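You operate a simulated robot arm through the tools that you are given. There is no shell and no other tool.

You are at the controls of a simulated robot arm. One attempt, no reset.

## Task
Fit the spring named on the lever stand into the clamp base and tighten the clamp lever.
Fine: cover off on to the rubber mat and pressed back on before the lever; the orange pin must come out.

It is judged by the outcome, as a careful person would: the job done as asked, and still so three seconds after it is handed in. It fails if anything else is knocked over, pushed out of place, dropped, spilled or broken. Lids that push on must go on centred and level and be pressed home; caps that screw on are set level and turned clockwise until they are tight.

## Robot
A 7-joint arm with a two-finger parallel gripper, fixed in place. Base frame: the origin is at the foot of the arm, x ahead of it, y to its left, z up; the work surface is at about z = 0. Lengths are in m, angles in rad, forces in N, time in s.
With the tool pointing down near the work surface it reaches from about 0.22 to 0.58 m from the base axis. Its first joint turns from -1.152 to 1.152 rad. Payload 2.5 kg.
Tool frame: the origin (TCP) lies between the finger pads and is the grasp point; the fingertips stand 0.023 m ahead of it; z points along the fingers, y is the line along which they close. Largest opening 0.094 m; finger width 0.038, thickness 0.01; the body of the gripper, 0.054 by 0.096 m, starts 0.039 m behind the TCP.
Orientation is told as [roll, pitch, yaw] about the base's x, y, z axes, in that order, counted from this pose: with the fingers straight down and closing along the base's y, the tool's x points along the base's -x, its y along +y and its z along -z.

## Interface
- The arm moves only by the tool step_arm. Its argument "deltas" is a list of rows, each an object of numbers (a shift or turn left out is 0, a gripper value left out holds the last): "rx", "ry", "rz": the turn, a rotation vector about the base's x, y, z in rad; "tx", "ty", "tz": the shift along the base's x, y, z in m; "gripper": the finger opening in m, from 0 to 0.094. In form: [{"rx": .., "ry": .., "rz": .., "tx": .., "ty": .., "tz": .., "gripper": ..}, ...]. A call has 1 to 20 rows; each row is the pose to reach, as a shift and turn from the pose commanded when the call began. Rows are played at 5 a second. More than 0.05 m and 0.15 rad between two rows, or a gripper value outside its range, and nothing of the call is played. A pose out of reach is approached as far as the arm can. The call stops where the force on the tool passes 40 N (or 10 N more than at its start, if that is more) or the arm is blocked; 0.2 s more then pass. Each finger travels about 0.108 m/s and halts on what it meets, pressing with about 26 N; the grip force reading is that of the motor and also rises with nothing between the fingers. The clock runs only during rows and for 0.2 s after the last one: add rows that repeat a pose to give the fingers time. It gives the time, the measured TCP pose, the force on the tool (base axes), the opening and the grip force at its end, in the units of the frame above (readings bear some noise), with the torque about the TCP (base axes, N m) and any sound that the robot's microphone picked up.
- Cameras (640 x 400 px; columns grow to the right, rows downward): "scene" is fixed at [0.1041, -0.3952, 0.5554]; the picture's right is [0.93, -0.38, 0.00], its down [-0.18, -0.44, -0.88] and it looks along [0.33, 0.82, -0.47] (base axes); focal length 344 px, centre (320, 200). "wrist" rides on the gripper at [0.086, 0.016, -0.075] in the tool frame; the picture's right is [-0.18, 0.98, 0.00], its down [-0.58, -0.11, -0.81] and it looks along [-0.79, -0.15, 0.59] (tool axes); focal length 243 px, centre (320, 200). There is no depth. A picture from a camera that has moved, and an enlarged one, comes with that camera's place and axes in the base frame and with its lens.
- grab_frame(camera): a new picture of that camera. It takes no simulated time.
- inspect(camera, box): a new picture of the part [left, top, right, bottom] of that camera's present view, enlarged. It takes no simulated time.
- hand_in(): hands the job in; it is judged then, once.

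Places have to be worked out from the pictures, the camera data and where the tool is seen. Open the gripper and draw the arm clear of the work before you hand the job in, unless the task says otherwise.

The tools are called by a JSON object that holds its "fn" and its "kwargs". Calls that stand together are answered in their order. step_arm: Moves the arm, as the interface text tells. Its arguments: {"type":"object","properties":{"deltas":{"type":"array"}},"required":["deltas"]} The other tools are called the same way: grab_frame (camera) takes a picture; inspect (camera, box) takes an enlarged picture of a part of a camera's view; hand_in () hands the job in.

At the start:

```text
t: 0.0
ee_pos: [0.3745, 0.2258, 0.3029]
ee_rot: [0.001, -0.001, 0.0]
ft_force: [-0.5, 0.2, 0.2]
ft_torque: [-0.04, 0.0, 0.07]
opening: 0.0939
finger_force: 0.0
```

scene: 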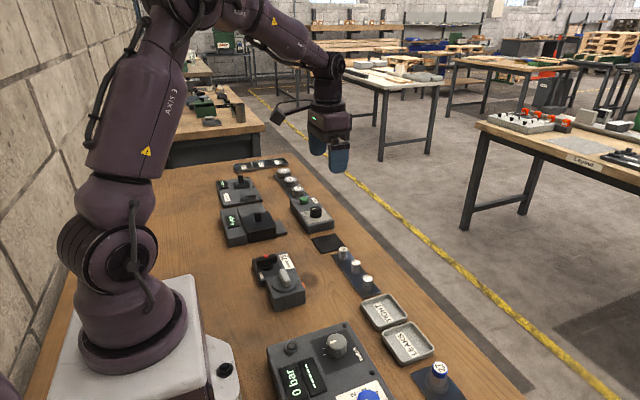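
wrist: 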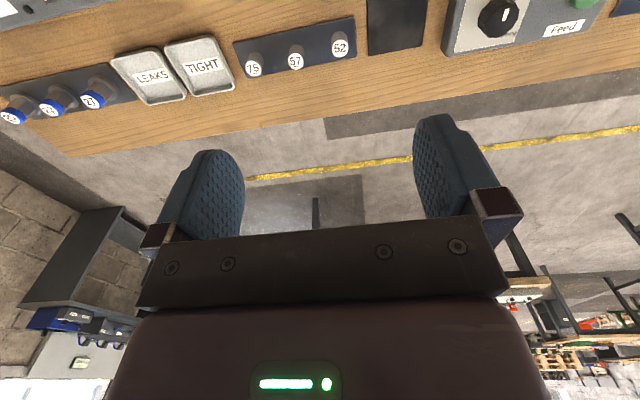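

I start by looking closely at the work surface to identify the items.

{"fn": "inspect", "kwargs": {"camera": "scene", "box": [200, 150, 360, 250]}}

{"fn": "inspect", "kwargs": {"camera": "scene", "box": [230, 230, 390, 330]}}

{"fn": "inspect", "kwargs": {"camera": "scene", "box": [260, 300, 420, 400]}}

{"fn": "inspect", "kwargs": {"camera": "wrist", "box": [0, 0, 320, 200]}}

{"fn": "inspect", "kwargs": {"camera": "wrist", "box": [320, 0, 640, 200]}}

```text
4.00 times, centred on (280, 200) of scene
camera zoom: at [0.1041, -0.3952, 0.5554], right [0.93, -0.38, 0.0], down [-0.18, -0.44, -0.88], along [0.33, 0.82, -0.47], focal length 1375 px, centre (480, 200)
```

zoom: 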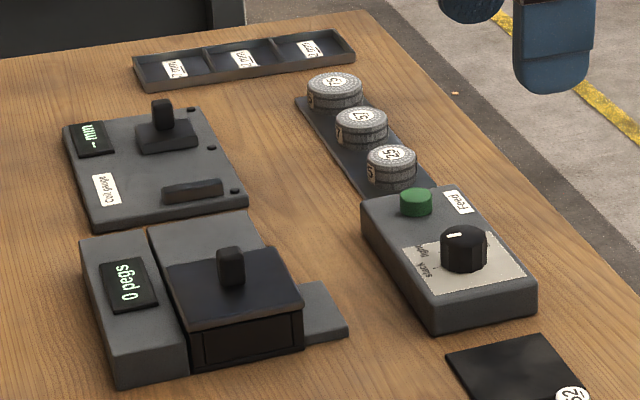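

```text
4.00 times, centred on (310, 280) of scene
camera zoom: at [0.1041, -0.3952, 0.5554], right [0.93, -0.38, 0.0], down [-0.18, -0.44, -0.88], along [0.33, 0.82, -0.47], focal length 1375 px, centre (360, -120)
```

zoom: 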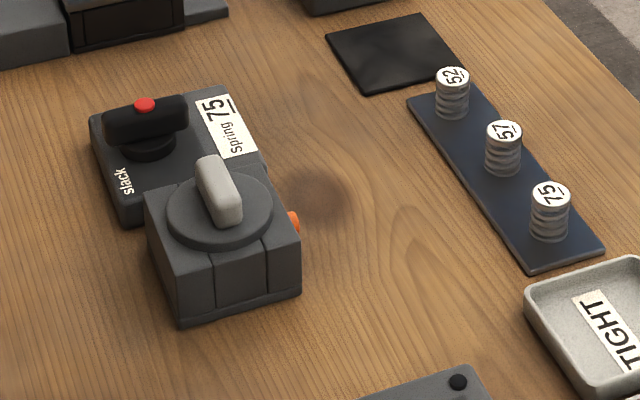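

```text
4.00 times, centred on (340, 350) of scene
camera zoom: at [0.1041, -0.3952, 0.5554], right [0.93, -0.38, 0.0], down [-0.18, -0.44, -0.88], along [0.33, 0.82, -0.47], focal length 1375 px, centre (240, -400)
```

zoom: 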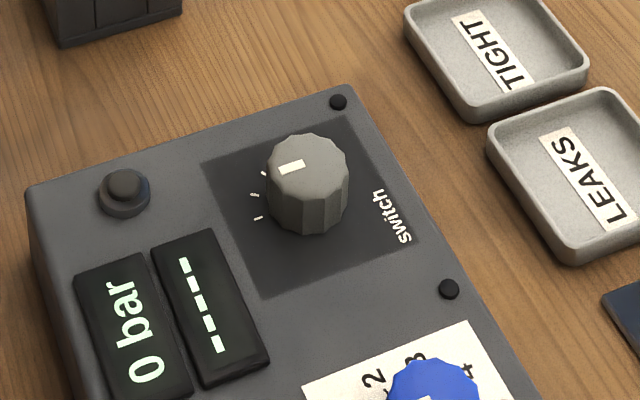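

```text
2.00 times, centred on (160, 100) of wrist
camera zoom: at [0.2869, 0.2421, 0.3769], right [0.18, 0.98, 0.0], down [0.58, -0.11, 0.81], along [0.79, -0.15, -0.59], focal length 485 px, centre (640, 400)
```

zoom: 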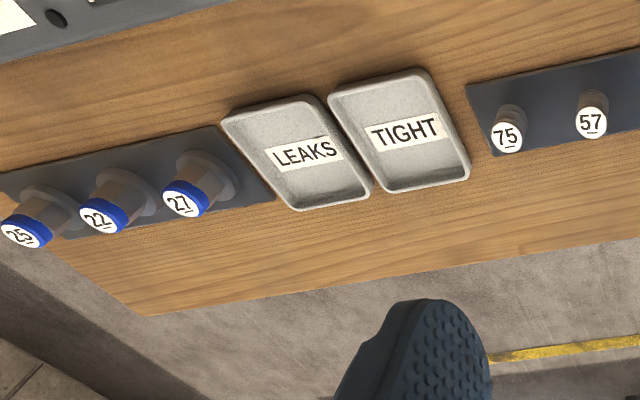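

```text
2.00 times, centred on (480, 100) of wrist
camera zoom: at [0.2869, 0.2421, 0.3769], right [0.18, 0.98, 0.0], down [0.58, -0.11, 0.81], along [0.79, -0.15, -0.59], focal length 485 px, centre (0, 400)
```

zoom: 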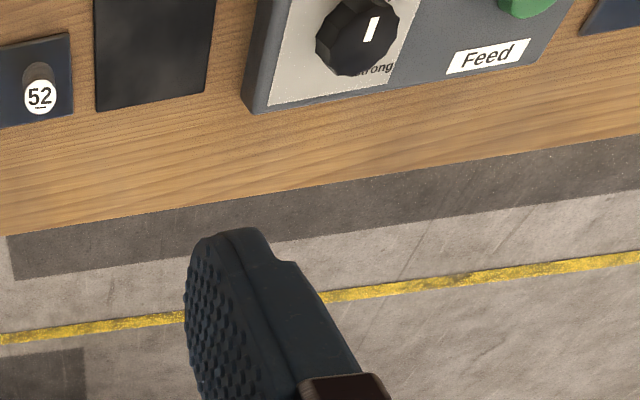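

The spring rack holds 52, 57 and 75; the lever stand has a "Spring" label I need to read properly. I zoom in on it and the springs.

{"fn": "inspect", "kwargs": {"camera": "scene", "box": [248, 248, 312, 288]}}

{"fn": "inspect", "kwargs": {"camera": "scene", "box": [330, 240, 394, 280]}}

{"fn": "inspect", "kwargs": {"camera": "scene", "box": [250, 275, 314, 315]}}

{"fn": "inspect", "kwargs": {"camera": "scene", "box": [300, 225, 364, 265]}}

```text
10.00 times, centred on (280, 268) of scene
camera zoom: at [0.1041, -0.3952, 0.5554], right [0.93, -0.38, 0.0], down [-0.18, -0.44, -0.88], along [0.33, 0.82, -0.47], focal length 3436 px, centre (720, -480)
```

zoom: 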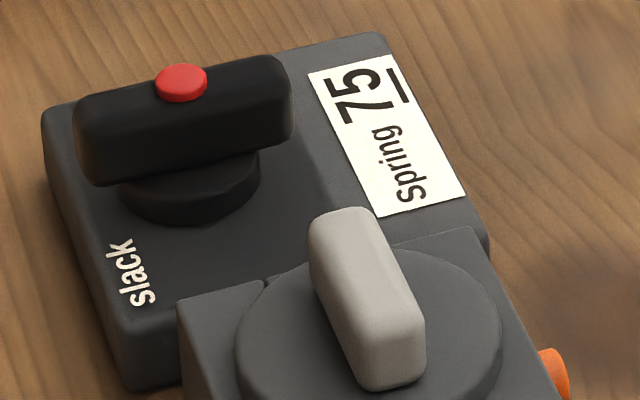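

```text
10.00 times, centred on (362, 260) of scene
camera zoom: at [0.1041, -0.3952, 0.5554], right [0.93, -0.38, 0.0], down [-0.18, -0.44, -0.88], along [0.33, 0.82, -0.47], focal length 3436 px, centre (-100, -400)
```

zoom: 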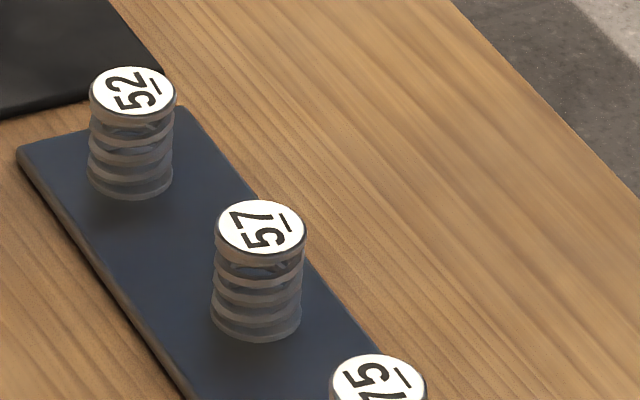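

```text
10.00 times, centred on (282, 295) of scene
camera zoom: at [0.1041, -0.3952, 0.5554], right [0.93, -0.38, 0.0], down [-0.18, -0.44, -0.88], along [0.33, 0.82, -0.47], focal length 3436 px, centre (700, -750)
```

zoom: 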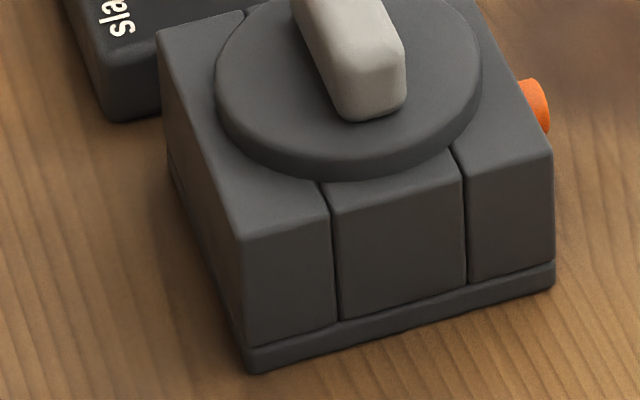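

```text
10.00 times, centred on (332, 245) of scene
camera zoom: at [0.1041, -0.3952, 0.5554], right [0.93, -0.38, 0.0], down [-0.18, -0.44, -0.88], along [0.33, 0.82, -0.47], focal length 3436 px, centre (200, -250)
```

zoom: 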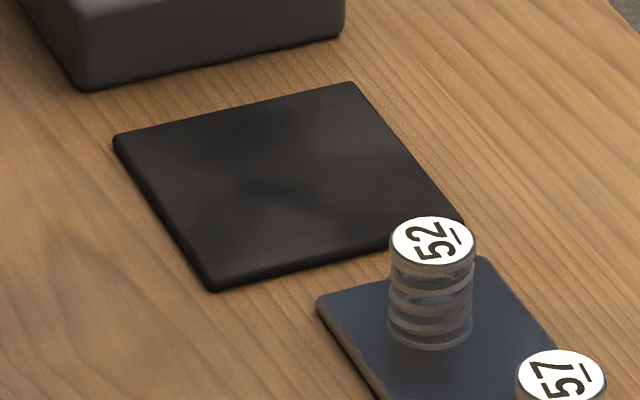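

The stand names spring "75" (underlined, reads the same way as the rack labels); the clamp cover has a grey bar handle and the orange pin sticks out of the +x side. I estimate the handle at about (0.25, 0.175) and the lever at about (0.23, 0.256); I move the arm above to view with the wrist camera.

{"fn": "step_arm", "kwargs": {"deltas": [{"tx": -0.01, "ty": -0.012, "tz": -0.03}, {"tx": -0.02, "ty": -0.024, "tz": -0.06}, {"tx": -0.03, "ty": -0.036, "tz": -0.09}, {"tx": -0.04, "ty": -0.05, "tz": -0.11}, {"tx": -0.04, "ty": -0.05, "tz": -0.11}]}}

{"fn": "grab_frame", "kwargs": {"camera": "wrist"}}

{"fn": "grab_frame", "kwargs": {"camera": "scene"}}

```text
t: 1.2
ee_pos: [0.3323, 0.1745, 0.1921]
ee_rot: [0.0, 0.0, 0.001]
ft_force: [0.5, 0.5, 0.2]
ft_torque: [0.0, -0.02, 0.01]
opening: 0.094
finger_force: 0.0
```

```text
taken
camera wrist: at [0.2462, 0.1905, 0.2657], right [0.18, 0.98, 0.0], down [0.58, -0.11, 0.81], along [0.79, -0.15, -0.59], focal length 243 px, centre (320, 200)
```

wrist: 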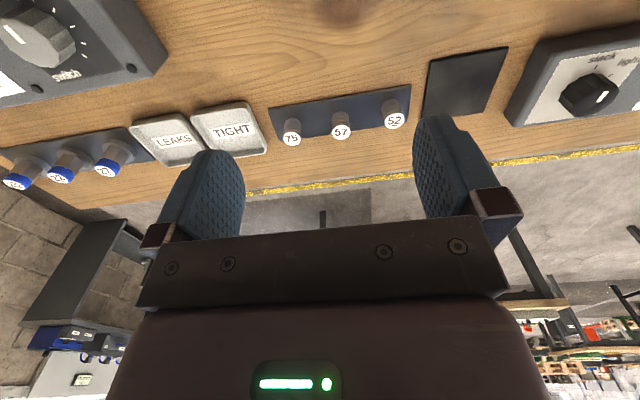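

```text
taken
```

scene: 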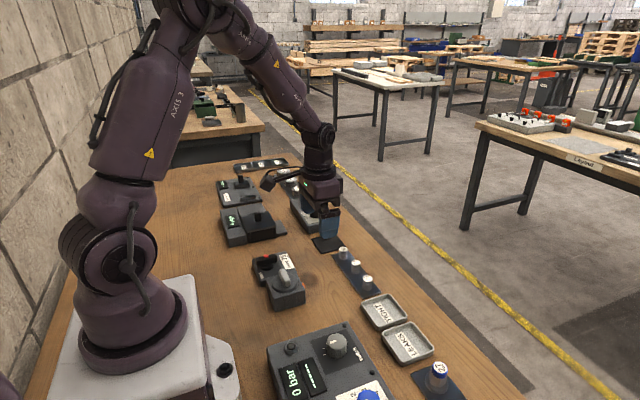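

To see the clamp I turn the tool +90° about z so the wrist camera sits on the -y side looking +y, with the TCP back at about (0.27, 0.11, 0.2).

{"fn": "step_arm", "kwargs": {"deltas": [{"rz": 0.14, "tx": -0.005, "ty": -0.006}, {"rz": 0.28, "tx": -0.011, "ty": -0.012}, {"rz": 0.42, "tx": -0.017, "ty": -0.018}, {"rz": 0.56, "tx": -0.023, "ty": -0.024}, {"rz": 0.7, "tx": -0.029, "ty": -0.03}, {"rz": 0.84, "tx": -0.035, "ty": -0.036}, {"rz": 0.98, "tx": -0.041, "ty": -0.042}, {"rz": 1.12, "tx": -0.047, "ty": -0.048}, {"rz": 1.26, "tx": -0.053, "ty": -0.054}, {"rz": 1.4, "tx": -0.059, "ty": -0.06}, {"rz": 1.5708, "tx": -0.0645, "ty": -0.066}, {"rz": 1.5708, "tx": -0.0645, "ty": -0.066}]}}

{"fn": "grab_frame", "kwargs": {"camera": "wrist"}}

```text
refused: row 11 steps farther than a row can; nothing moved
```

```text
taken
camera wrist: at [0.2462, 0.1905, 0.2657], right [0.18, 0.98, 0.0], down [0.58, -0.11, 0.81], along [0.79, -0.15, -0.59], focal length 243 px, centre (320, 200)
```

wrist: 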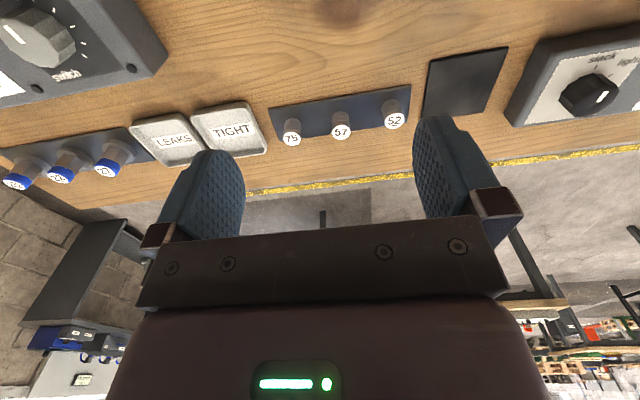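

The last row turned 0.17 rad in one step and was refused, so nothing moved. I repeat the move with equal 0.143 rad steps.

{"fn": "step_arm", "kwargs": {"deltas": [{"rz": 0.143, "tx": -0.005, "ty": -0.006}, {"rz": 0.286, "tx": -0.011, "ty": -0.012}, {"rz": 0.429, "tx": -0.017, "ty": -0.018}, {"rz": 0.572, "tx": -0.023, "ty": -0.024}, {"rz": 0.715, "tx": -0.029, "ty": -0.03}, {"rz": 0.858, "tx": -0.035, "ty": -0.036}, {"rz": 1.0, "tx": -0.041, "ty": -0.042}, {"rz": 1.143, "tx": -0.047, "ty": -0.048}, {"rz": 1.286, "tx": -0.053, "ty": -0.054}, {"rz": 1.429, "tx": -0.059, "ty": -0.06}, {"rz": 1.5708, "tx": -0.0645, "ty": -0.066}, {"rz": 1.5708, "tx": -0.0645, "ty": -0.066}]}}

{"fn": "grab_frame", "kwargs": {"camera": "wrist"}}

```text
t: 3.8
ee_pos: [0.2688, 0.1082, 0.1929]
ee_rot: [0.0, 0.0, 1.573]
ft_force: [0.8, -0.8, -0.5]
ft_torque: [0.01, 0.03, 0.0]
opening: 0.0939
finger_force: 0.1
```

```text
taken
camera wrist: at [0.2528, 0.0226, 0.2669], right [-0.98, 0.18, 0.0], down [0.11, 0.58, 0.81], along [0.15, 0.79, -0.59], focal length 243 px, centre (320, 200)
```

wrist: 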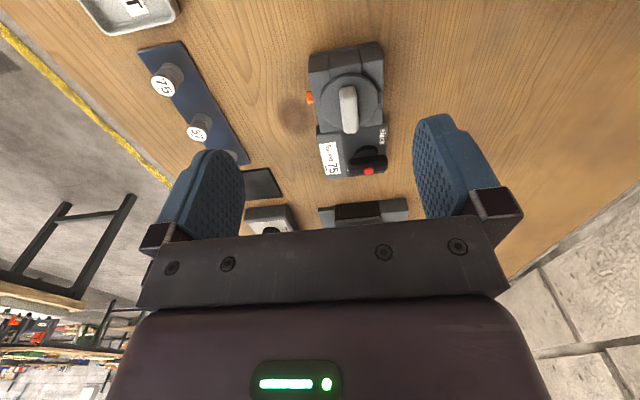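

The clamp is now in view. I enlarge it, and the springs, to measure positions.

{"fn": "inspect", "kwargs": {"camera": "wrist", "box": [270, 30, 430, 190]}}

{"fn": "inspect", "kwargs": {"camera": "wrist", "box": [130, 30, 290, 190]}}

{"fn": "inspect", "kwargs": {"camera": "wrist", "box": [300, 40, 400, 110]}}

{"fn": "inspect", "kwargs": {"camera": "wrist", "box": [300, 110, 400, 190]}}

```text
2.50 times, centred on (350, 110) of wrist
camera zoom: at [0.2528, 0.0226, 0.2669], right [-0.98, 0.18, 0.0], down [0.11, 0.58, 0.81], along [0.15, 0.79, -0.59], focal length 606 px, centre (245, 425)
```

zoom: 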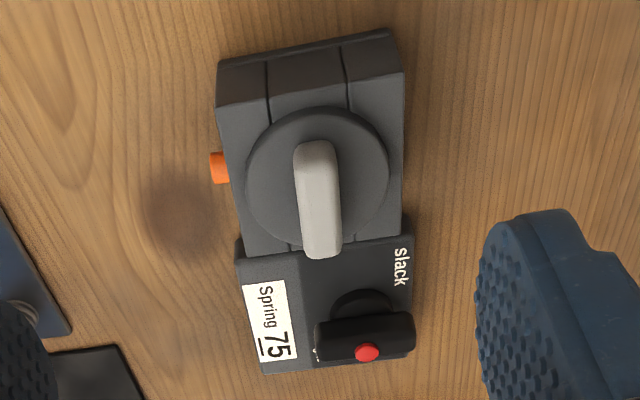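

```text
2.50 times, centred on (210, 110) of wrist
camera zoom: at [0.2528, 0.0226, 0.2669], right [-0.98, 0.18, 0.0], down [0.11, 0.58, 0.81], along [0.15, 0.79, -0.59], focal length 606 px, centre (595, 425)
```

zoom: 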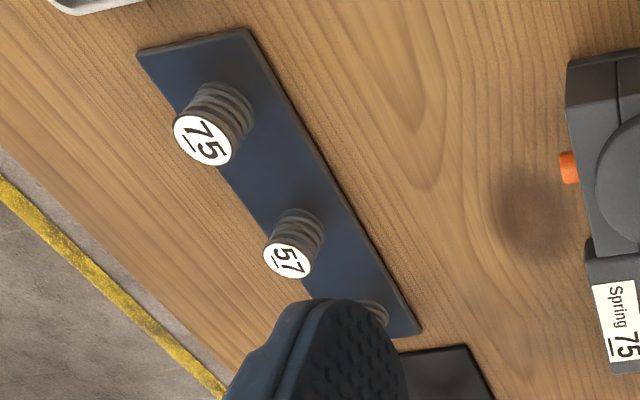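

```text
5.71 times, centred on (350, 75) of wrist
camera zoom: at [0.2528, 0.0226, 0.2669], right [-0.98, 0.18, 0.0], down [0.11, 0.58, 0.81], along [0.15, 0.79, -0.59], focal length 1386 px, centre (149, 914)
```

zoom: 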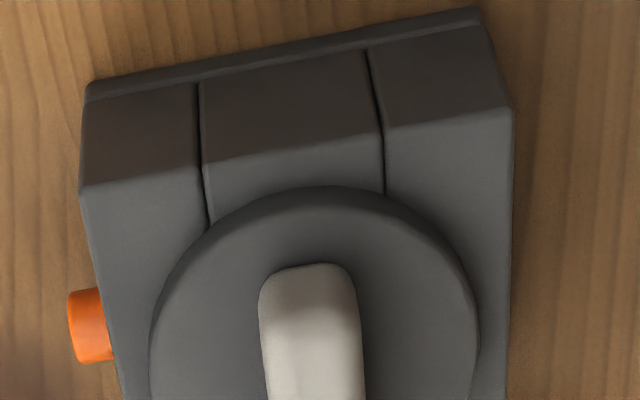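

```text
5.00 times, centred on (350, 150) of wrist
camera zoom: at [0.2528, 0.0226, 0.2669], right [-0.98, 0.18, 0.0], down [0.11, 0.58, 0.81], along [0.15, 0.79, -0.59], focal length 1213 px, centre (170, 450)
```

zoom: 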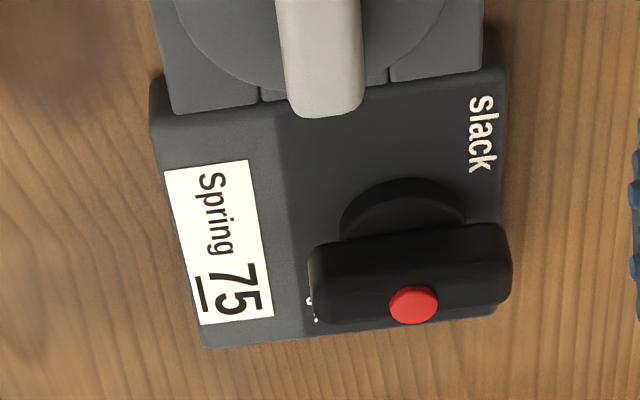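

From this view I estimate the base spans x 0.215-0.285, y 0.132-0.20, with its top at z≈0.033, and the pin at about (0.289, 0.164, 0.024). I move in +y and slightly higher to look down on the lever and its scale.

{"fn": "step_arm", "kwargs": {"deltas": [{"tx": 0.0, "ty": 0.035, "tz": 0.005}, {"tx": 0.0, "ty": 0.07, "tz": 0.01}, {"tx": 0.0, "ty": 0.105, "tz": 0.01}, {"tx": 0.0, "ty": 0.105, "tz": 0.01}]}}

{"fn": "grab_frame", "kwargs": {"camera": "wrist"}}

{"fn": "inspect", "kwargs": {"camera": "wrist", "box": [270, 0, 430, 100]}}

{"fn": "inspect", "kwargs": {"camera": "scene", "box": [240, 240, 320, 310]}}

```text
t: 4.8
ee_pos: [0.2697, 0.2137, 0.2005]
ee_rot: [0.0, -0.001, 1.571]
ft_force: [0.0, -0.2, 0.8]
ft_torque: [-0.03, 0.01, 0.0]
opening: 0.094
finger_force: 0.1
```

```text
taken
camera wrist: at [0.2532, 0.1285, 0.275], right [-0.98, 0.18, 0.0], down [0.11, 0.58, 0.81], along [0.15, 0.79, -0.59], focal length 243 px, centre (320, 200)
```

wrist: 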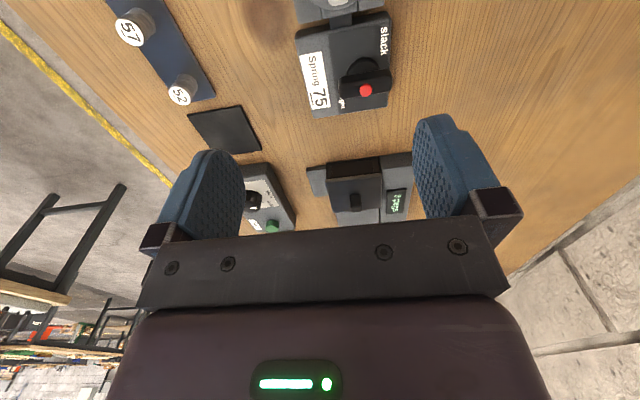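

```text
4.00 times, centred on (350, 50) of wrist
camera zoom: at [0.2532, 0.1285, 0.275], right [-0.98, 0.18, 0.0], down [0.11, 0.58, 0.81], along [0.15, 0.79, -0.59], focal length 970 px, centre (200, 800)
```

zoom: 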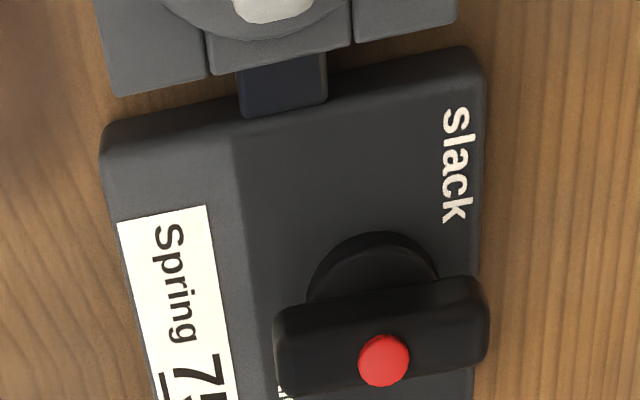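

```text
5.71 times, centred on (280, 275) of scene
camera zoom: at [0.1041, -0.3952, 0.5554], right [0.93, -0.38, 0.0], down [-0.18, -0.44, -0.88], along [0.33, 0.82, -0.47], focal length 1964 px, centre (549, -229)
```

zoom: 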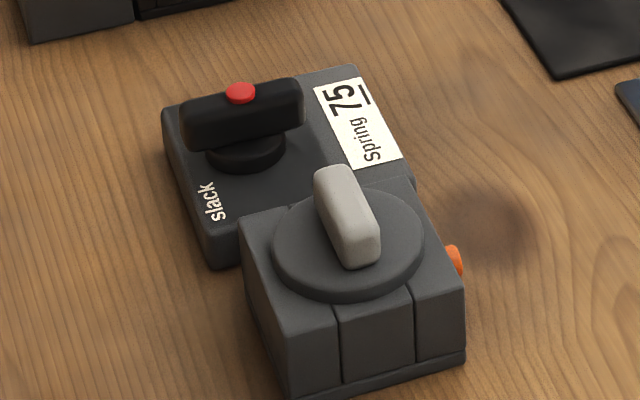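

There is a link bar joining the clamp base to the lever stand, and a partly hidden second label beside the lever. I turn the tool on to 180° yaw so the camera is on the +x side looking back at the clamp and pin.

{"fn": "step_arm", "kwargs": {"deltas": [{"rz": 0.143, "tx": 0.004, "ty": -0.002}, {"rz": 0.286, "tx": 0.008, "ty": -0.004}, {"rz": 0.429, "tx": 0.012, "ty": -0.006}, {"rz": 0.572, "tx": 0.016, "ty": -0.008}, {"rz": 0.715, "tx": 0.02, "ty": -0.01}, {"rz": 0.858, "tx": 0.024, "ty": -0.012}, {"rz": 1.0, "tx": 0.028, "ty": -0.014}, {"rz": 1.143, "tx": 0.032, "ty": -0.016}, {"rz": 1.286, "tx": 0.036, "ty": -0.018}, {"rz": 1.429, "tx": 0.04, "ty": -0.019}, {"rz": 1.5708, "tx": 0.04, "ty": -0.02}, {"rz": 1.5708, "tx": 0.04, "ty": -0.02}]}}

{"fn": "grab_frame", "kwargs": {"camera": "wrist"}}

{"fn": "inspect", "kwargs": {"camera": "wrist", "box": [250, 30, 410, 130]}}

```text
t: 7.4
ee_pos: [0.3092, 0.1942, 0.2034]
ee_rot: [0.0, 0.001, -3.14]
ft_force: [0.0, 0.5, -1.1]
ft_torque: [0.01, -0.01, 0.08]
opening: 0.0941
finger_force: 0.1
```

```text
taken
camera wrist: at [0.395, 0.1781, 0.2766], right [-0.18, -0.98, 0.0], down [-0.58, 0.11, 0.81], along [-0.79, 0.15, -0.59], focal length 243 px, centre (320, 200)
```

wrist: 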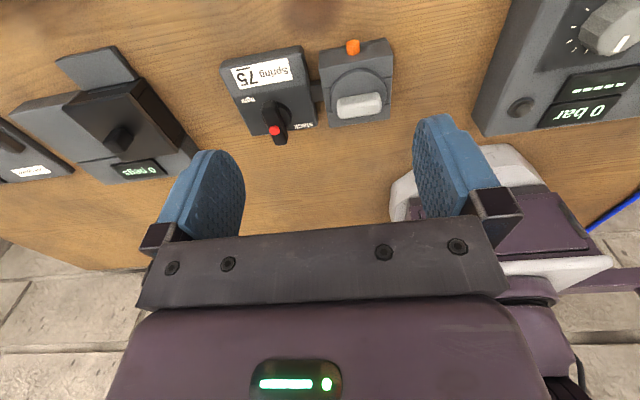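

```text
4.00 times, centred on (330, 80) of wrist
camera zoom: at [0.395, 0.1781, 0.2766], right [-0.18, -0.98, 0.0], down [-0.58, 0.11, 0.81], along [-0.79, 0.15, -0.59], focal length 970 px, centre (280, 680)
```

zoom: 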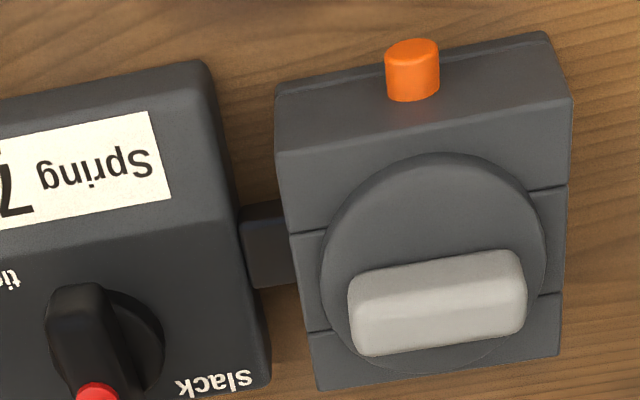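

Yaw 180° is reachable, and the pin and a second label ("ti…") are visible. I enlarge the lever area and the pin.

{"fn": "inspect", "kwargs": {"camera": "wrist", "box": [220, 50, 330, 150]}}

{"fn": "inspect", "kwargs": {"camera": "wrist", "box": [310, 30, 400, 130]}}

```text
4.00 times, centred on (275, 100) of wrist
camera zoom: at [0.395, 0.1781, 0.2766], right [-0.18, -0.98, 0.0], down [-0.58, 0.11, 0.81], along [-0.79, 0.15, -0.59], focal length 970 px, centre (500, 600)
```

zoom: 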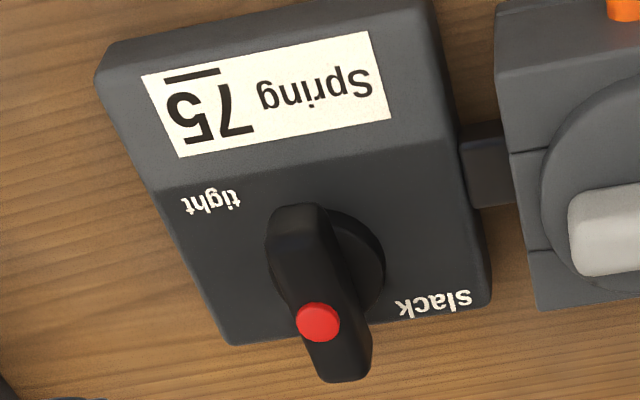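

```text
4.00 times, centred on (355, 80) of wrist
camera zoom: at [0.395, 0.1781, 0.2766], right [-0.18, -0.98, 0.0], down [-0.58, 0.11, 0.81], along [-0.79, 0.15, -0.59], focal length 970 px, centre (180, 680)
```

zoom: 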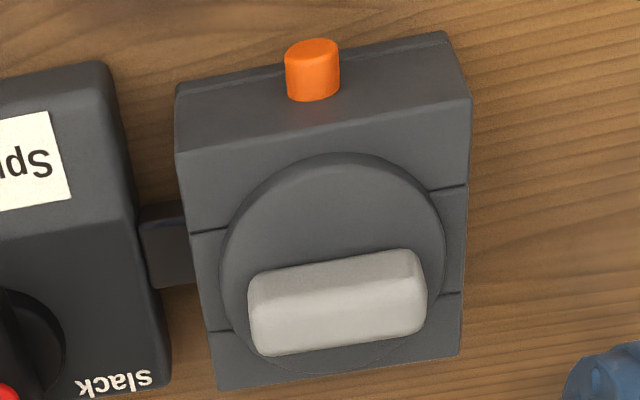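

The stand shows "slack" toward -y and "tight" toward +y of the lever. I shift the camera almost over the lever to see which way it points.

{"fn": "step_arm", "kwargs": {"deltas": [{"tx": -0.025, "ty": 0.018}, {"tx": -0.05, "ty": 0.036}, {"tx": -0.075, "ty": 0.054}, {"tx": -0.095, "ty": 0.07}, {"tx": -0.095, "ty": 0.07}]}}

{"fn": "grab_frame", "kwargs": {"camera": "wrist"}}

{"fn": "inspect", "kwargs": {"camera": "wrist", "box": [240, 0, 400, 100]}}

```text
t: 8.6
ee_pos: [0.2126, 0.2653, 0.2019]
ee_rot: [-0.001, -0.001, 3.141]
ft_force: [0.6, -0.1, -0.1]
ft_torque: [0.02, -0.01, 0.03]
opening: 0.094
finger_force: 0.0
```

```text
taken
camera wrist: at [0.2988, 0.2496, 0.2761], right [-0.18, -0.98, 0.0], down [-0.58, 0.11, 0.81], along [-0.79, 0.15, -0.59], focal length 243 px, centre (320, 200)
```

wrist: 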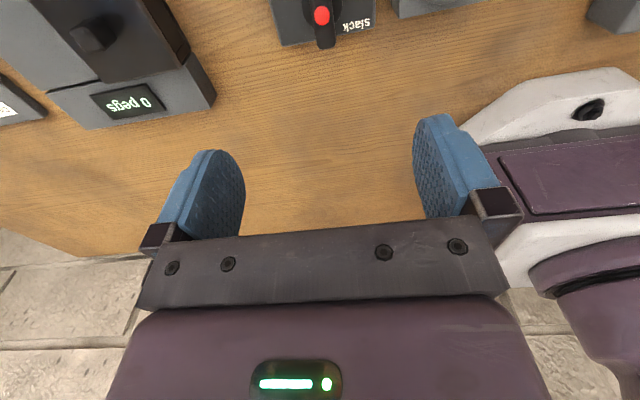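

```text
4.00 times, centred on (320, 50) of wrist
camera zoom: at [0.2988, 0.2496, 0.2761], right [-0.18, -0.98, 0.0], down [-0.58, 0.11, 0.81], along [-0.79, 0.15, -0.59], focal length 970 px, centre (320, 800)
```

zoom: 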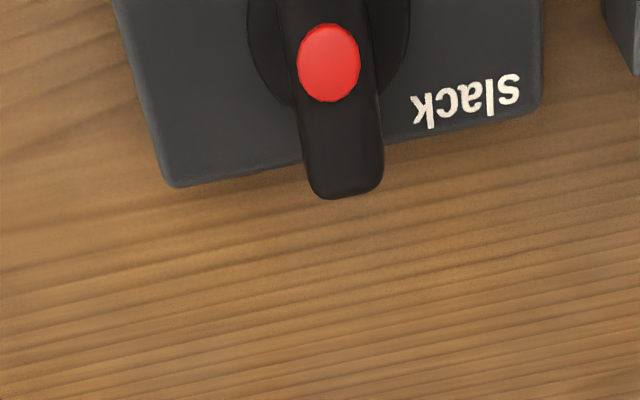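

The red dot is a round button on the lever's top. I back off in x a little so the whole lever and both labels are visible.

{"fn": "step_arm", "kwargs": {"deltas": [{"tx": 0.025, "ty": 0.0, "tz": -0.01}, {"tx": 0.05, "ty": 0.0, "tz": -0.02}, {"tx": 0.05, "ty": 0.0, "tz": -0.02}]}}

{"fn": "inspect", "kwargs": {"camera": "wrist", "box": [260, 0, 400, 90]}}

```text
t: 9.4
ee_pos: [0.263, 0.2646, 0.182]
ee_rot: [0.002, -0.001, 3.141]
ft_force: [0.0, 0.1, 1.1]
ft_torque: [0.0, 0.01, -0.03]
opening: 0.0939
finger_force: 0.0
```

```text
4.44 times, centred on (330, 45) of wrist
camera zoom: at [0.3495, 0.2489, 0.2572], right [-0.18, -0.98, 0.0], down [-0.58, 0.11, 0.81], along [-0.79, 0.15, -0.59], focal length 1078 px, centre (276, 889)
```

zoom: 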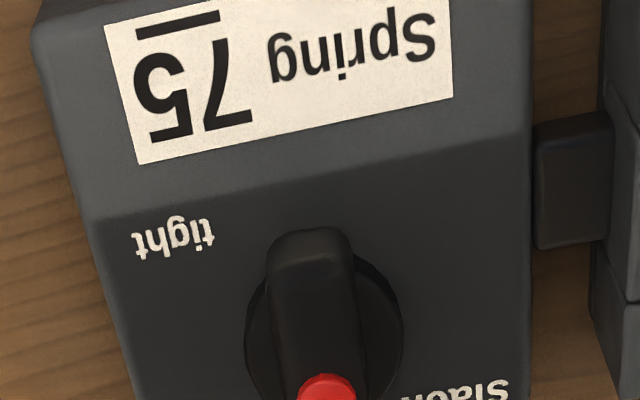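

Both labels are read: lever goes from "slack" to "tight". First the pin: I estimate its axis at y≈0.1655, z≈0.02, from the face at x≈0.2845 out to ≈0.296; I move to above and outside of it with the fingers partly closed.

{"fn": "step_arm", "kwargs": {"deltas": [{"tx": 0.02, "ty": -0.02, "tz": 0.0, "gripper": 0.05}, {"tx": 0.04, "ty": -0.045, "tz": 0.0}, {"tx": 0.06, "ty": -0.07, "tz": 0.0}, {"tx": 0.065, "ty": -0.099, "tz": -0.02}, {"tx": 0.065, "ty": -0.099, "tz": -0.05}, {"tx": 0.065, "ty": -0.099, "tz": -0.08}, {"tx": 0.065, "ty": -0.099, "tz": -0.08}]}}

{"fn": "grab_frame", "kwargs": {"camera": "wrist"}}

{"fn": "inspect", "kwargs": {"camera": "wrist", "box": [240, 60, 400, 180]}}

{"fn": "inspect", "kwargs": {"camera": "scene", "box": [240, 210, 340, 310]}}

```text
t: 11.0
ee_pos: [0.3293, 0.1673, 0.1006]
ee_rot: [-0.002, 0.001, -3.143]
ft_force: [0.1, -0.2, 0.0]
ft_torque: [0.0, 0.01, 0.0]
opening: 0.0498
finger_force: 0.0
```

```text
taken
camera wrist: at [0.415, 0.151, 0.1756], right [-0.18, -0.98, 0.0], down [-0.58, 0.11, 0.81], along [-0.79, 0.15, -0.59], focal length 243 px, centre (320, 200)
```

wrist: 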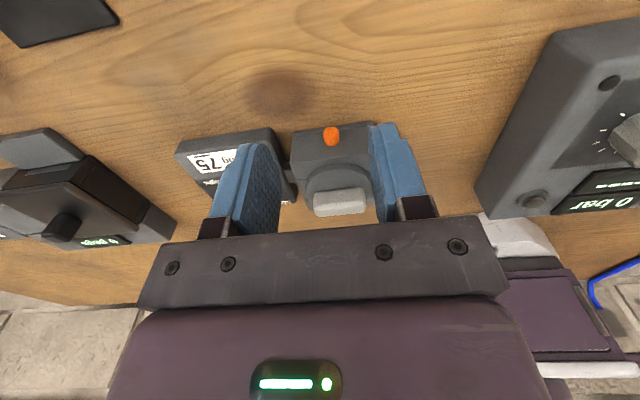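

```text
3.33 times, centred on (320, 120) of wrist
camera zoom: at [0.415, 0.151, 0.1756], right [-0.18, -0.98, 0.0], down [-0.58, 0.11, 0.81], along [-0.79, 0.15, -0.59], focal length 809 px, centre (320, 467)
```

zoom: 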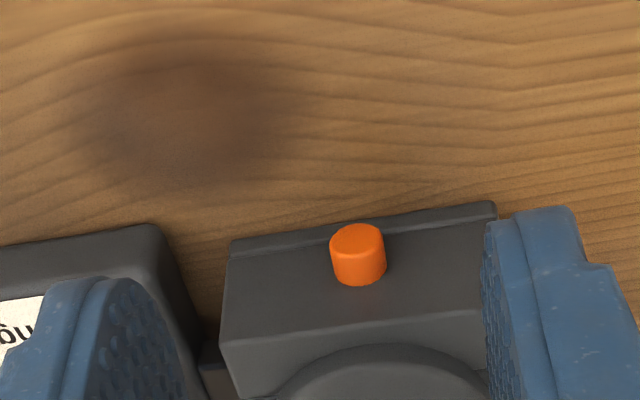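

```text
4.00 times, centred on (290, 260) of scene
camera zoom: at [0.1041, -0.3952, 0.5554], right [0.93, -0.38, 0.0], down [-0.18, -0.44, -0.88], along [0.33, 0.82, -0.47], focal length 1375 px, centre (440, -40)
```

zoom: 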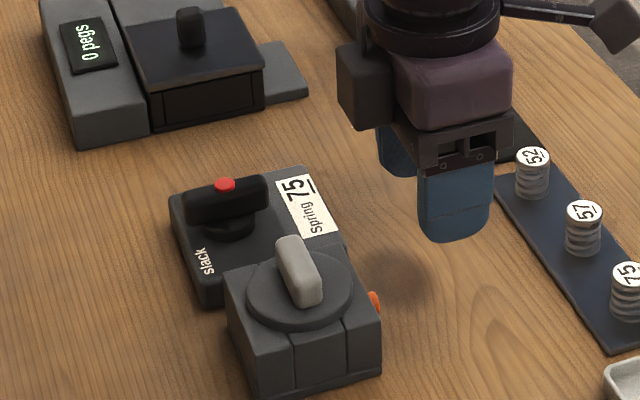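

The pin lies between the fingers' plane at y≈0.165. I lower to z≈0.03 outside the pin (TCP x≈0.329) and look again.

{"fn": "step_arm", "kwargs": {"deltas": [{"tz": -0.025}, {"tz": -0.05}, {"tz": -0.065}, {"tz": -0.074}, {"tz": -0.074}]}}

{"fn": "grab_frame", "kwargs": {"camera": "wrist"}}

{"fn": "inspect", "kwargs": {"camera": "wrist", "box": [240, 100, 400, 220]}}

{"fn": "inspect", "kwargs": {"camera": "scene", "box": [260, 240, 340, 310]}}

```text
t: 12.2
ee_pos: [0.328, 0.1659, 0.0271]
ee_rot: [-0.001, -0.002, 3.142]
ft_force: [-0.1, 0.4, 0.0]
ft_torque: [-0.02, 0.0, 0.01]
opening: 0.0496
finger_force: 0.1
```

```text
taken
camera wrist: at [0.4142, 0.1494, 0.1018], right [-0.18, -0.98, 0.0], down [-0.58, 0.11, 0.81], along [-0.79, 0.15, -0.59], focal length 243 px, centre (320, 200)
```

wrist: 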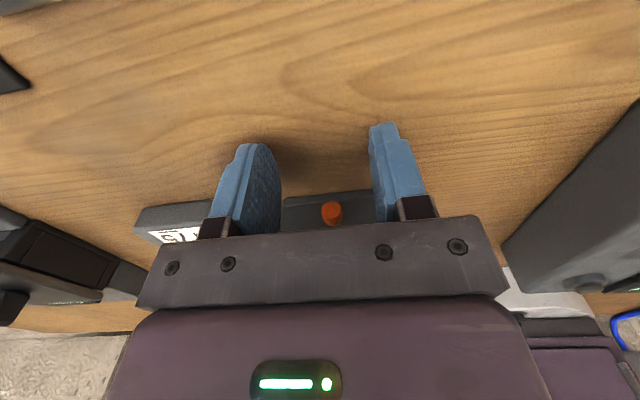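

```text
3.33 times, centred on (320, 160) of wrist
camera zoom: at [0.4142, 0.1494, 0.1018], right [-0.18, -0.98, 0.0], down [-0.58, 0.11, 0.81], along [-0.79, 0.15, -0.59], focal length 809 px, centre (320, 333)
```

zoom: 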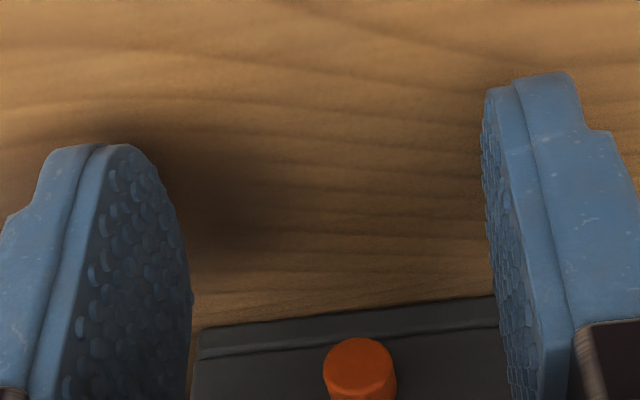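

```text
5.71 times, centred on (300, 275) of scene
camera zoom: at [0.1041, -0.3952, 0.5554], right [0.93, -0.38, 0.0], down [-0.18, -0.44, -0.88], along [0.33, 0.82, -0.47], focal length 1964 px, centre (434, -229)
```

zoom: 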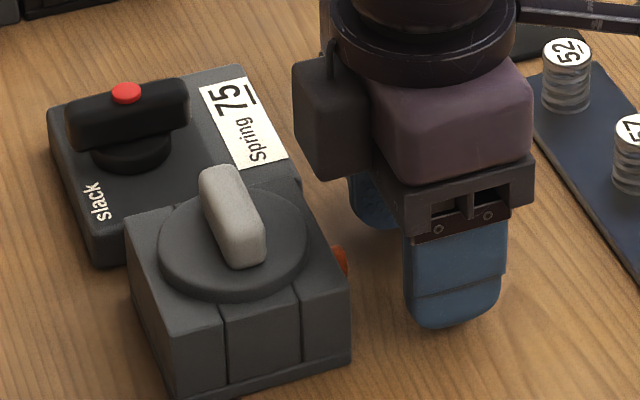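

A dark housing on the gripper's -x side could come near the cover handle, so I enlarge the scene view to check the clearance before sliding in.

{"fn": "inspect", "kwargs": {"camera": "scene", "box": [280, 225, 360, 285]}}

{"fn": "inspect", "kwargs": {"camera": "scene", "box": [270, 180, 400, 280]}}

```text
6.67 times, centred on (320, 255) of scene
camera zoom: at [0.1041, -0.3952, 0.5554], right [0.93, -0.38, 0.0], down [-0.18, -0.44, -0.88], along [0.33, 0.82, -0.47], focal length 2291 px, centre (320, -167)
```

zoom: 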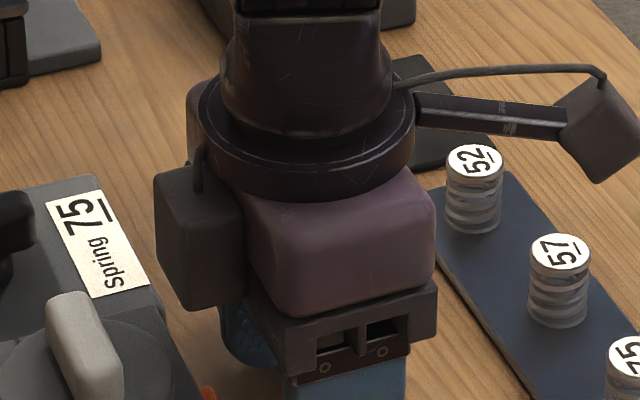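

```text
4.00 times, centred on (335, 230) of scene
camera zoom: at [0.1041, -0.3952, 0.5554], right [0.93, -0.38, 0.0], down [-0.18, -0.44, -0.88], along [0.33, 0.82, -0.47], focal length 1375 px, centre (260, 80)
```

zoom: 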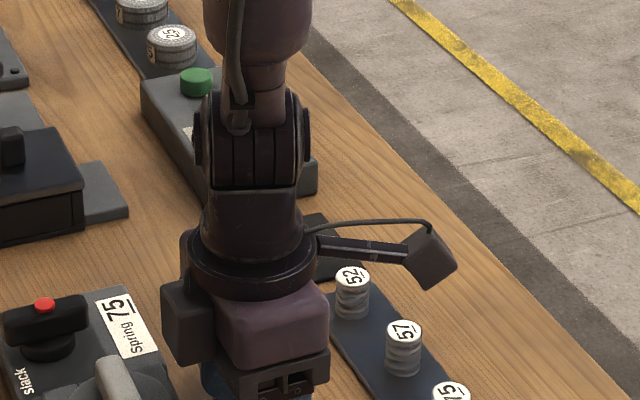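

The housing bottom sits about 0.054 above the TCP (z≈0.08), clear of the handle. I slide 15 mm toward the pin and check.

{"fn": "step_arm", "kwargs": {"deltas": [{"tx": -0.008, "ty": -0.0005}, {"tx": -0.015, "ty": -0.0005}, {"tx": -0.015, "ty": -0.0005}]}}

{"fn": "inspect", "kwargs": {"camera": "wrist", "box": [240, 120, 400, 240]}}

{"fn": "inspect", "kwargs": {"camera": "scene", "box": [270, 250, 340, 310]}}

```text
t: 13.0
ee_pos: [0.3131, 0.165, 0.0286]
ee_rot: [-0.001, -0.001, 3.141]
ft_force: [0.5, -0.9, 0.0]
ft_torque: [-0.03, 0.0, -0.03]
opening: 0.0497
finger_force: 0.0
```

```text
3.33 times, centred on (320, 180) of wrist
camera zoom: at [0.3994, 0.1488, 0.1022], right [-0.18, -0.98, 0.0], down [-0.58, 0.11, 0.81], along [-0.79, 0.15, -0.59], focal length 809 px, centre (320, 267)
```

zoom: 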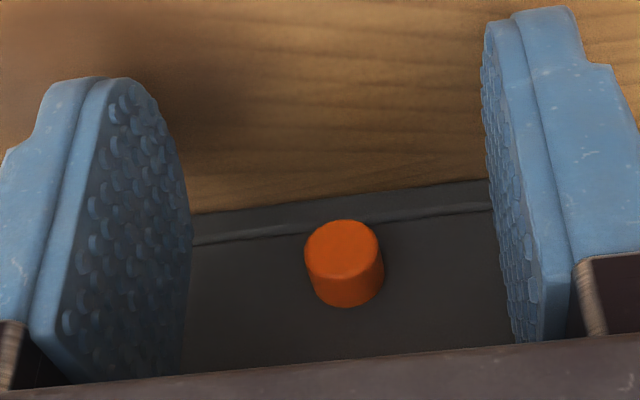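

```text
6.67 times, centred on (305, 280) of scene
camera zoom: at [0.1041, -0.3952, 0.5554], right [0.93, -0.38, 0.0], down [-0.18, -0.44, -0.88], along [0.33, 0.82, -0.47], focal length 2291 px, centre (420, -333)
```

zoom: 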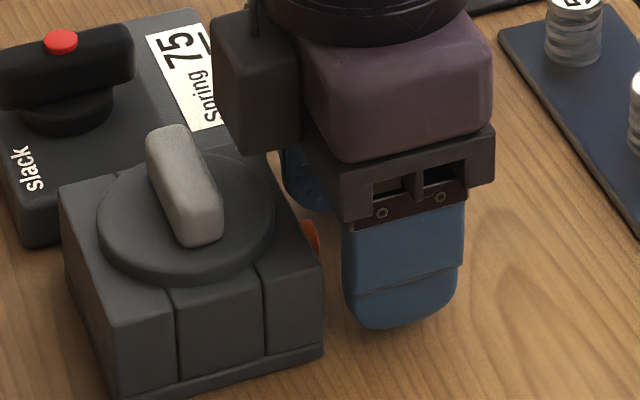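

The pin is centred between the fingers at y≈0.1645. I slide 7 mm further so the pads overlap the pin while staying ~2.5 mm off the face, then look before closing.

{"fn": "step_arm", "kwargs": {"deltas": [{"tx": -0.004, "ty": -0.0005, "tz": -0.001}, {"tx": -0.007, "ty": -0.0005, "tz": -0.002}, {"tx": -0.007, "ty": -0.0005, "tz": -0.002}]}}

{"fn": "inspect", "kwargs": {"camera": "wrist", "box": [240, 120, 400, 240]}}

{"fn": "inspect", "kwargs": {"camera": "scene", "box": [270, 250, 340, 310]}}

```text
t: 13.8
ee_pos: [0.3057, 0.1646, 0.0265]
ee_rot: [-0.001, 0.0, 3.143]
ft_force: [0.1, 0.1, -0.5]
ft_torque: [-0.03, 0.0, -0.02]
opening: 0.0499
finger_force: 0.1
```

```text
3.33 times, centred on (320, 180) of wrist
camera zoom: at [0.3928, 0.1487, 0.1003], right [-0.18, -0.98, 0.0], down [-0.58, 0.11, 0.81], along [-0.79, 0.15, -0.59], focal length 809 px, centre (320, 267)
```

zoom: 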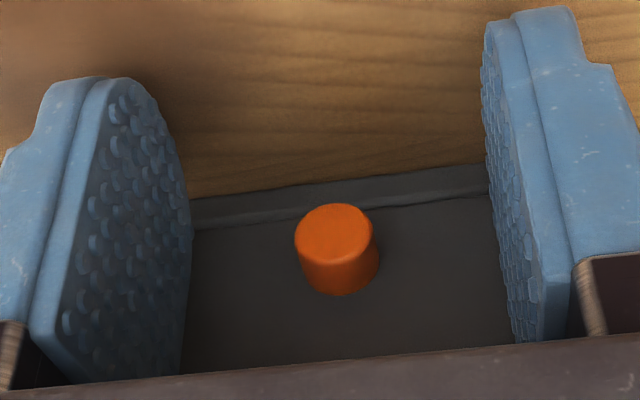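

```text
6.67 times, centred on (305, 280) of scene
camera zoom: at [0.1041, -0.3952, 0.5554], right [0.93, -0.38, 0.0], down [-0.18, -0.44, -0.88], along [0.33, 0.82, -0.47], focal length 2291 px, centre (420, -333)
```

zoom: 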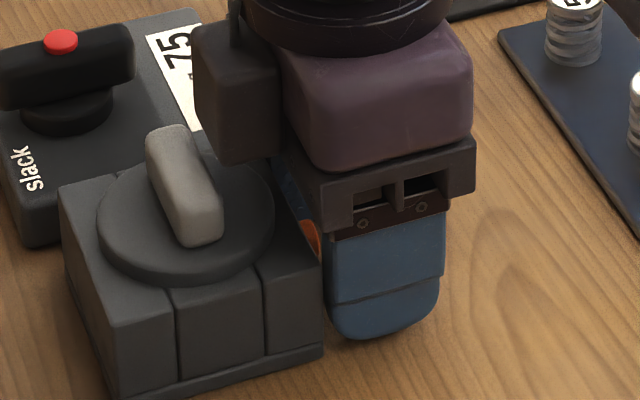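

TCP is at x≈0.306 with the pin between the pads. I close the gripper on the pin.

{"fn": "step_arm", "kwargs": {"deltas": [{"gripper": 0.02}, {"gripper": 0.01}, {"gripper": 0.0}, {"gripper": 0.0}, {"gripper": 0.0}]}}

{"fn": "inspect", "kwargs": {"camera": "wrist", "box": [240, 120, 400, 240]}}

{"fn": "inspect", "kwargs": {"camera": "scene", "box": [270, 250, 340, 310]}}

```text
t: 15.0
ee_pos: [0.3057, 0.1651, 0.0269]
ee_rot: [0.001, -0.001, 3.142]
ft_force: [0.3, 5.9, -3.1]
ft_torque: [0.0, -0.06, -0.07]
opening: 0.011
finger_force: 44.5
```

```text
3.33 times, centred on (320, 180) of wrist
camera zoom: at [0.3928, 0.149, 0.1003], right [-0.18, -0.98, 0.0], down [-0.58, 0.11, 0.81], along [-0.79, 0.15, -0.59], focal length 809 px, centre (320, 267)
```

zoom: 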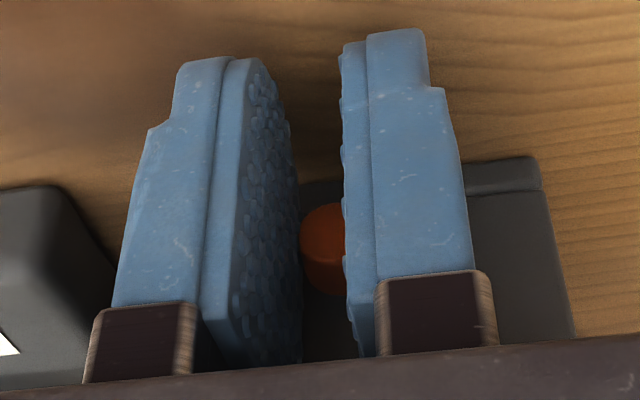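

```text
6.67 times, centred on (305, 280) of scene
camera zoom: at [0.1041, -0.3952, 0.5554], right [0.93, -0.38, 0.0], down [-0.18, -0.44, -0.88], along [0.33, 0.82, -0.47], focal length 2291 px, centre (420, -333)
```

zoom: 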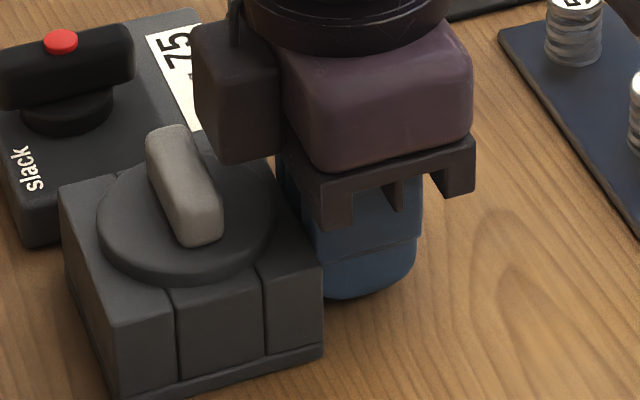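

The pin is gripped at 0.011 opening. I pull straight out along +x in small steps.

{"fn": "step_arm", "kwargs": {"deltas": [{"tx": 0.004, "ty": 0.0005}, {"tx": 0.008, "ty": 0.0005}, {"tx": 0.012, "ty": 0.0005}, {"tx": 0.016, "ty": 0.0005}, {"tx": 0.02, "ty": 0.0005}]}}

{"fn": "inspect", "kwargs": {"camera": "scene", "box": [270, 250, 340, 310]}}

{"fn": "inspect", "kwargs": {"camera": "wrist", "box": [240, 120, 400, 240]}}

```text
t: 16.2
ee_pos: [0.3213, 0.1636, 0.0255]
ee_rot: [0.002, -0.014, -3.142]
ft_force: [-37.4, 1.9, 9.3]
ft_torque: [-0.06, 0.51, -0.05]
opening: 0.0112
finger_force: 45.5
```

```text
6.67 times, centred on (305, 280) of scene
camera zoom: at [0.1041, -0.3952, 0.5553], right [0.93, -0.38, 0.0], down [-0.18, -0.44, -0.88], along [0.33, 0.82, -0.47], focal length 2291 px, centre (420, -333)
```

zoom: 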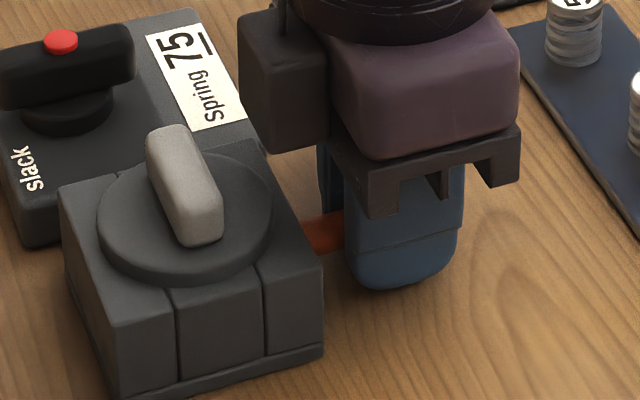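

```text
3.33 times, centred on (320, 180) of wrist
camera zoom: at [0.4085, 0.1495, 0.0984], right [-0.18, -0.98, 0.01], down [-0.57, 0.11, 0.81], along [-0.8, 0.14, -0.58], focal length 809 px, centre (320, 267)
```

zoom: 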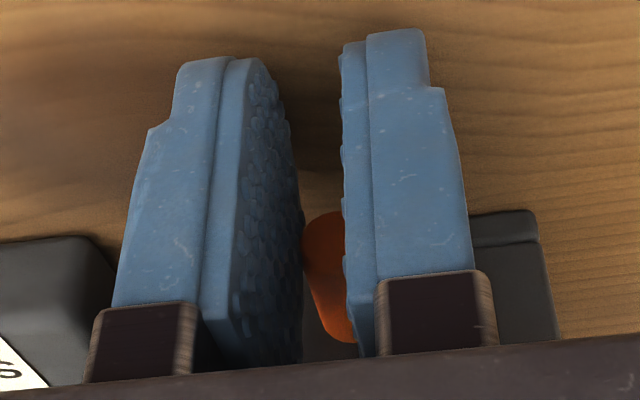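

The pin is sliding out (about 16 mm so far) with ~37 N drag and the base has not moved. I continue pulling gently.

{"fn": "step_arm", "kwargs": {"deltas": [{"tx": 0.002}, {"tx": 0.004}, {"tx": 0.006}, {"tx": 0.008}, {"tx": 0.01}]}}

{"fn": "inspect", "kwargs": {"camera": "scene", "box": [270, 250, 340, 310]}}

```text
t: 17.4
ee_pos: [0.3374, 0.1653, 0.026]
ee_rot: [-0.001, 0.0, 3.14]
ft_force: [-1.0, -0.6, -0.1]
ft_torque: [-0.01, 0.01, 0.03]
opening: 0.0
finger_force: 42.2
```

```text
6.67 times, centred on (305, 280) of scene
camera zoom: at [0.1041, -0.3952, 0.5554], right [0.93, -0.38, 0.0], down [-0.18, -0.44, -0.88], along [0.33, 0.82, -0.47], focal length 2291 px, centre (420, -333)
```

zoom: 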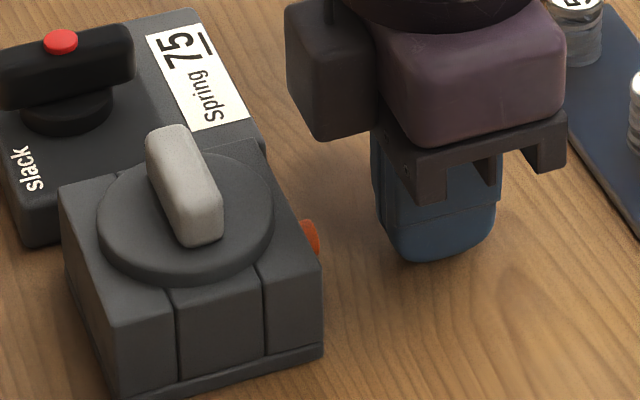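

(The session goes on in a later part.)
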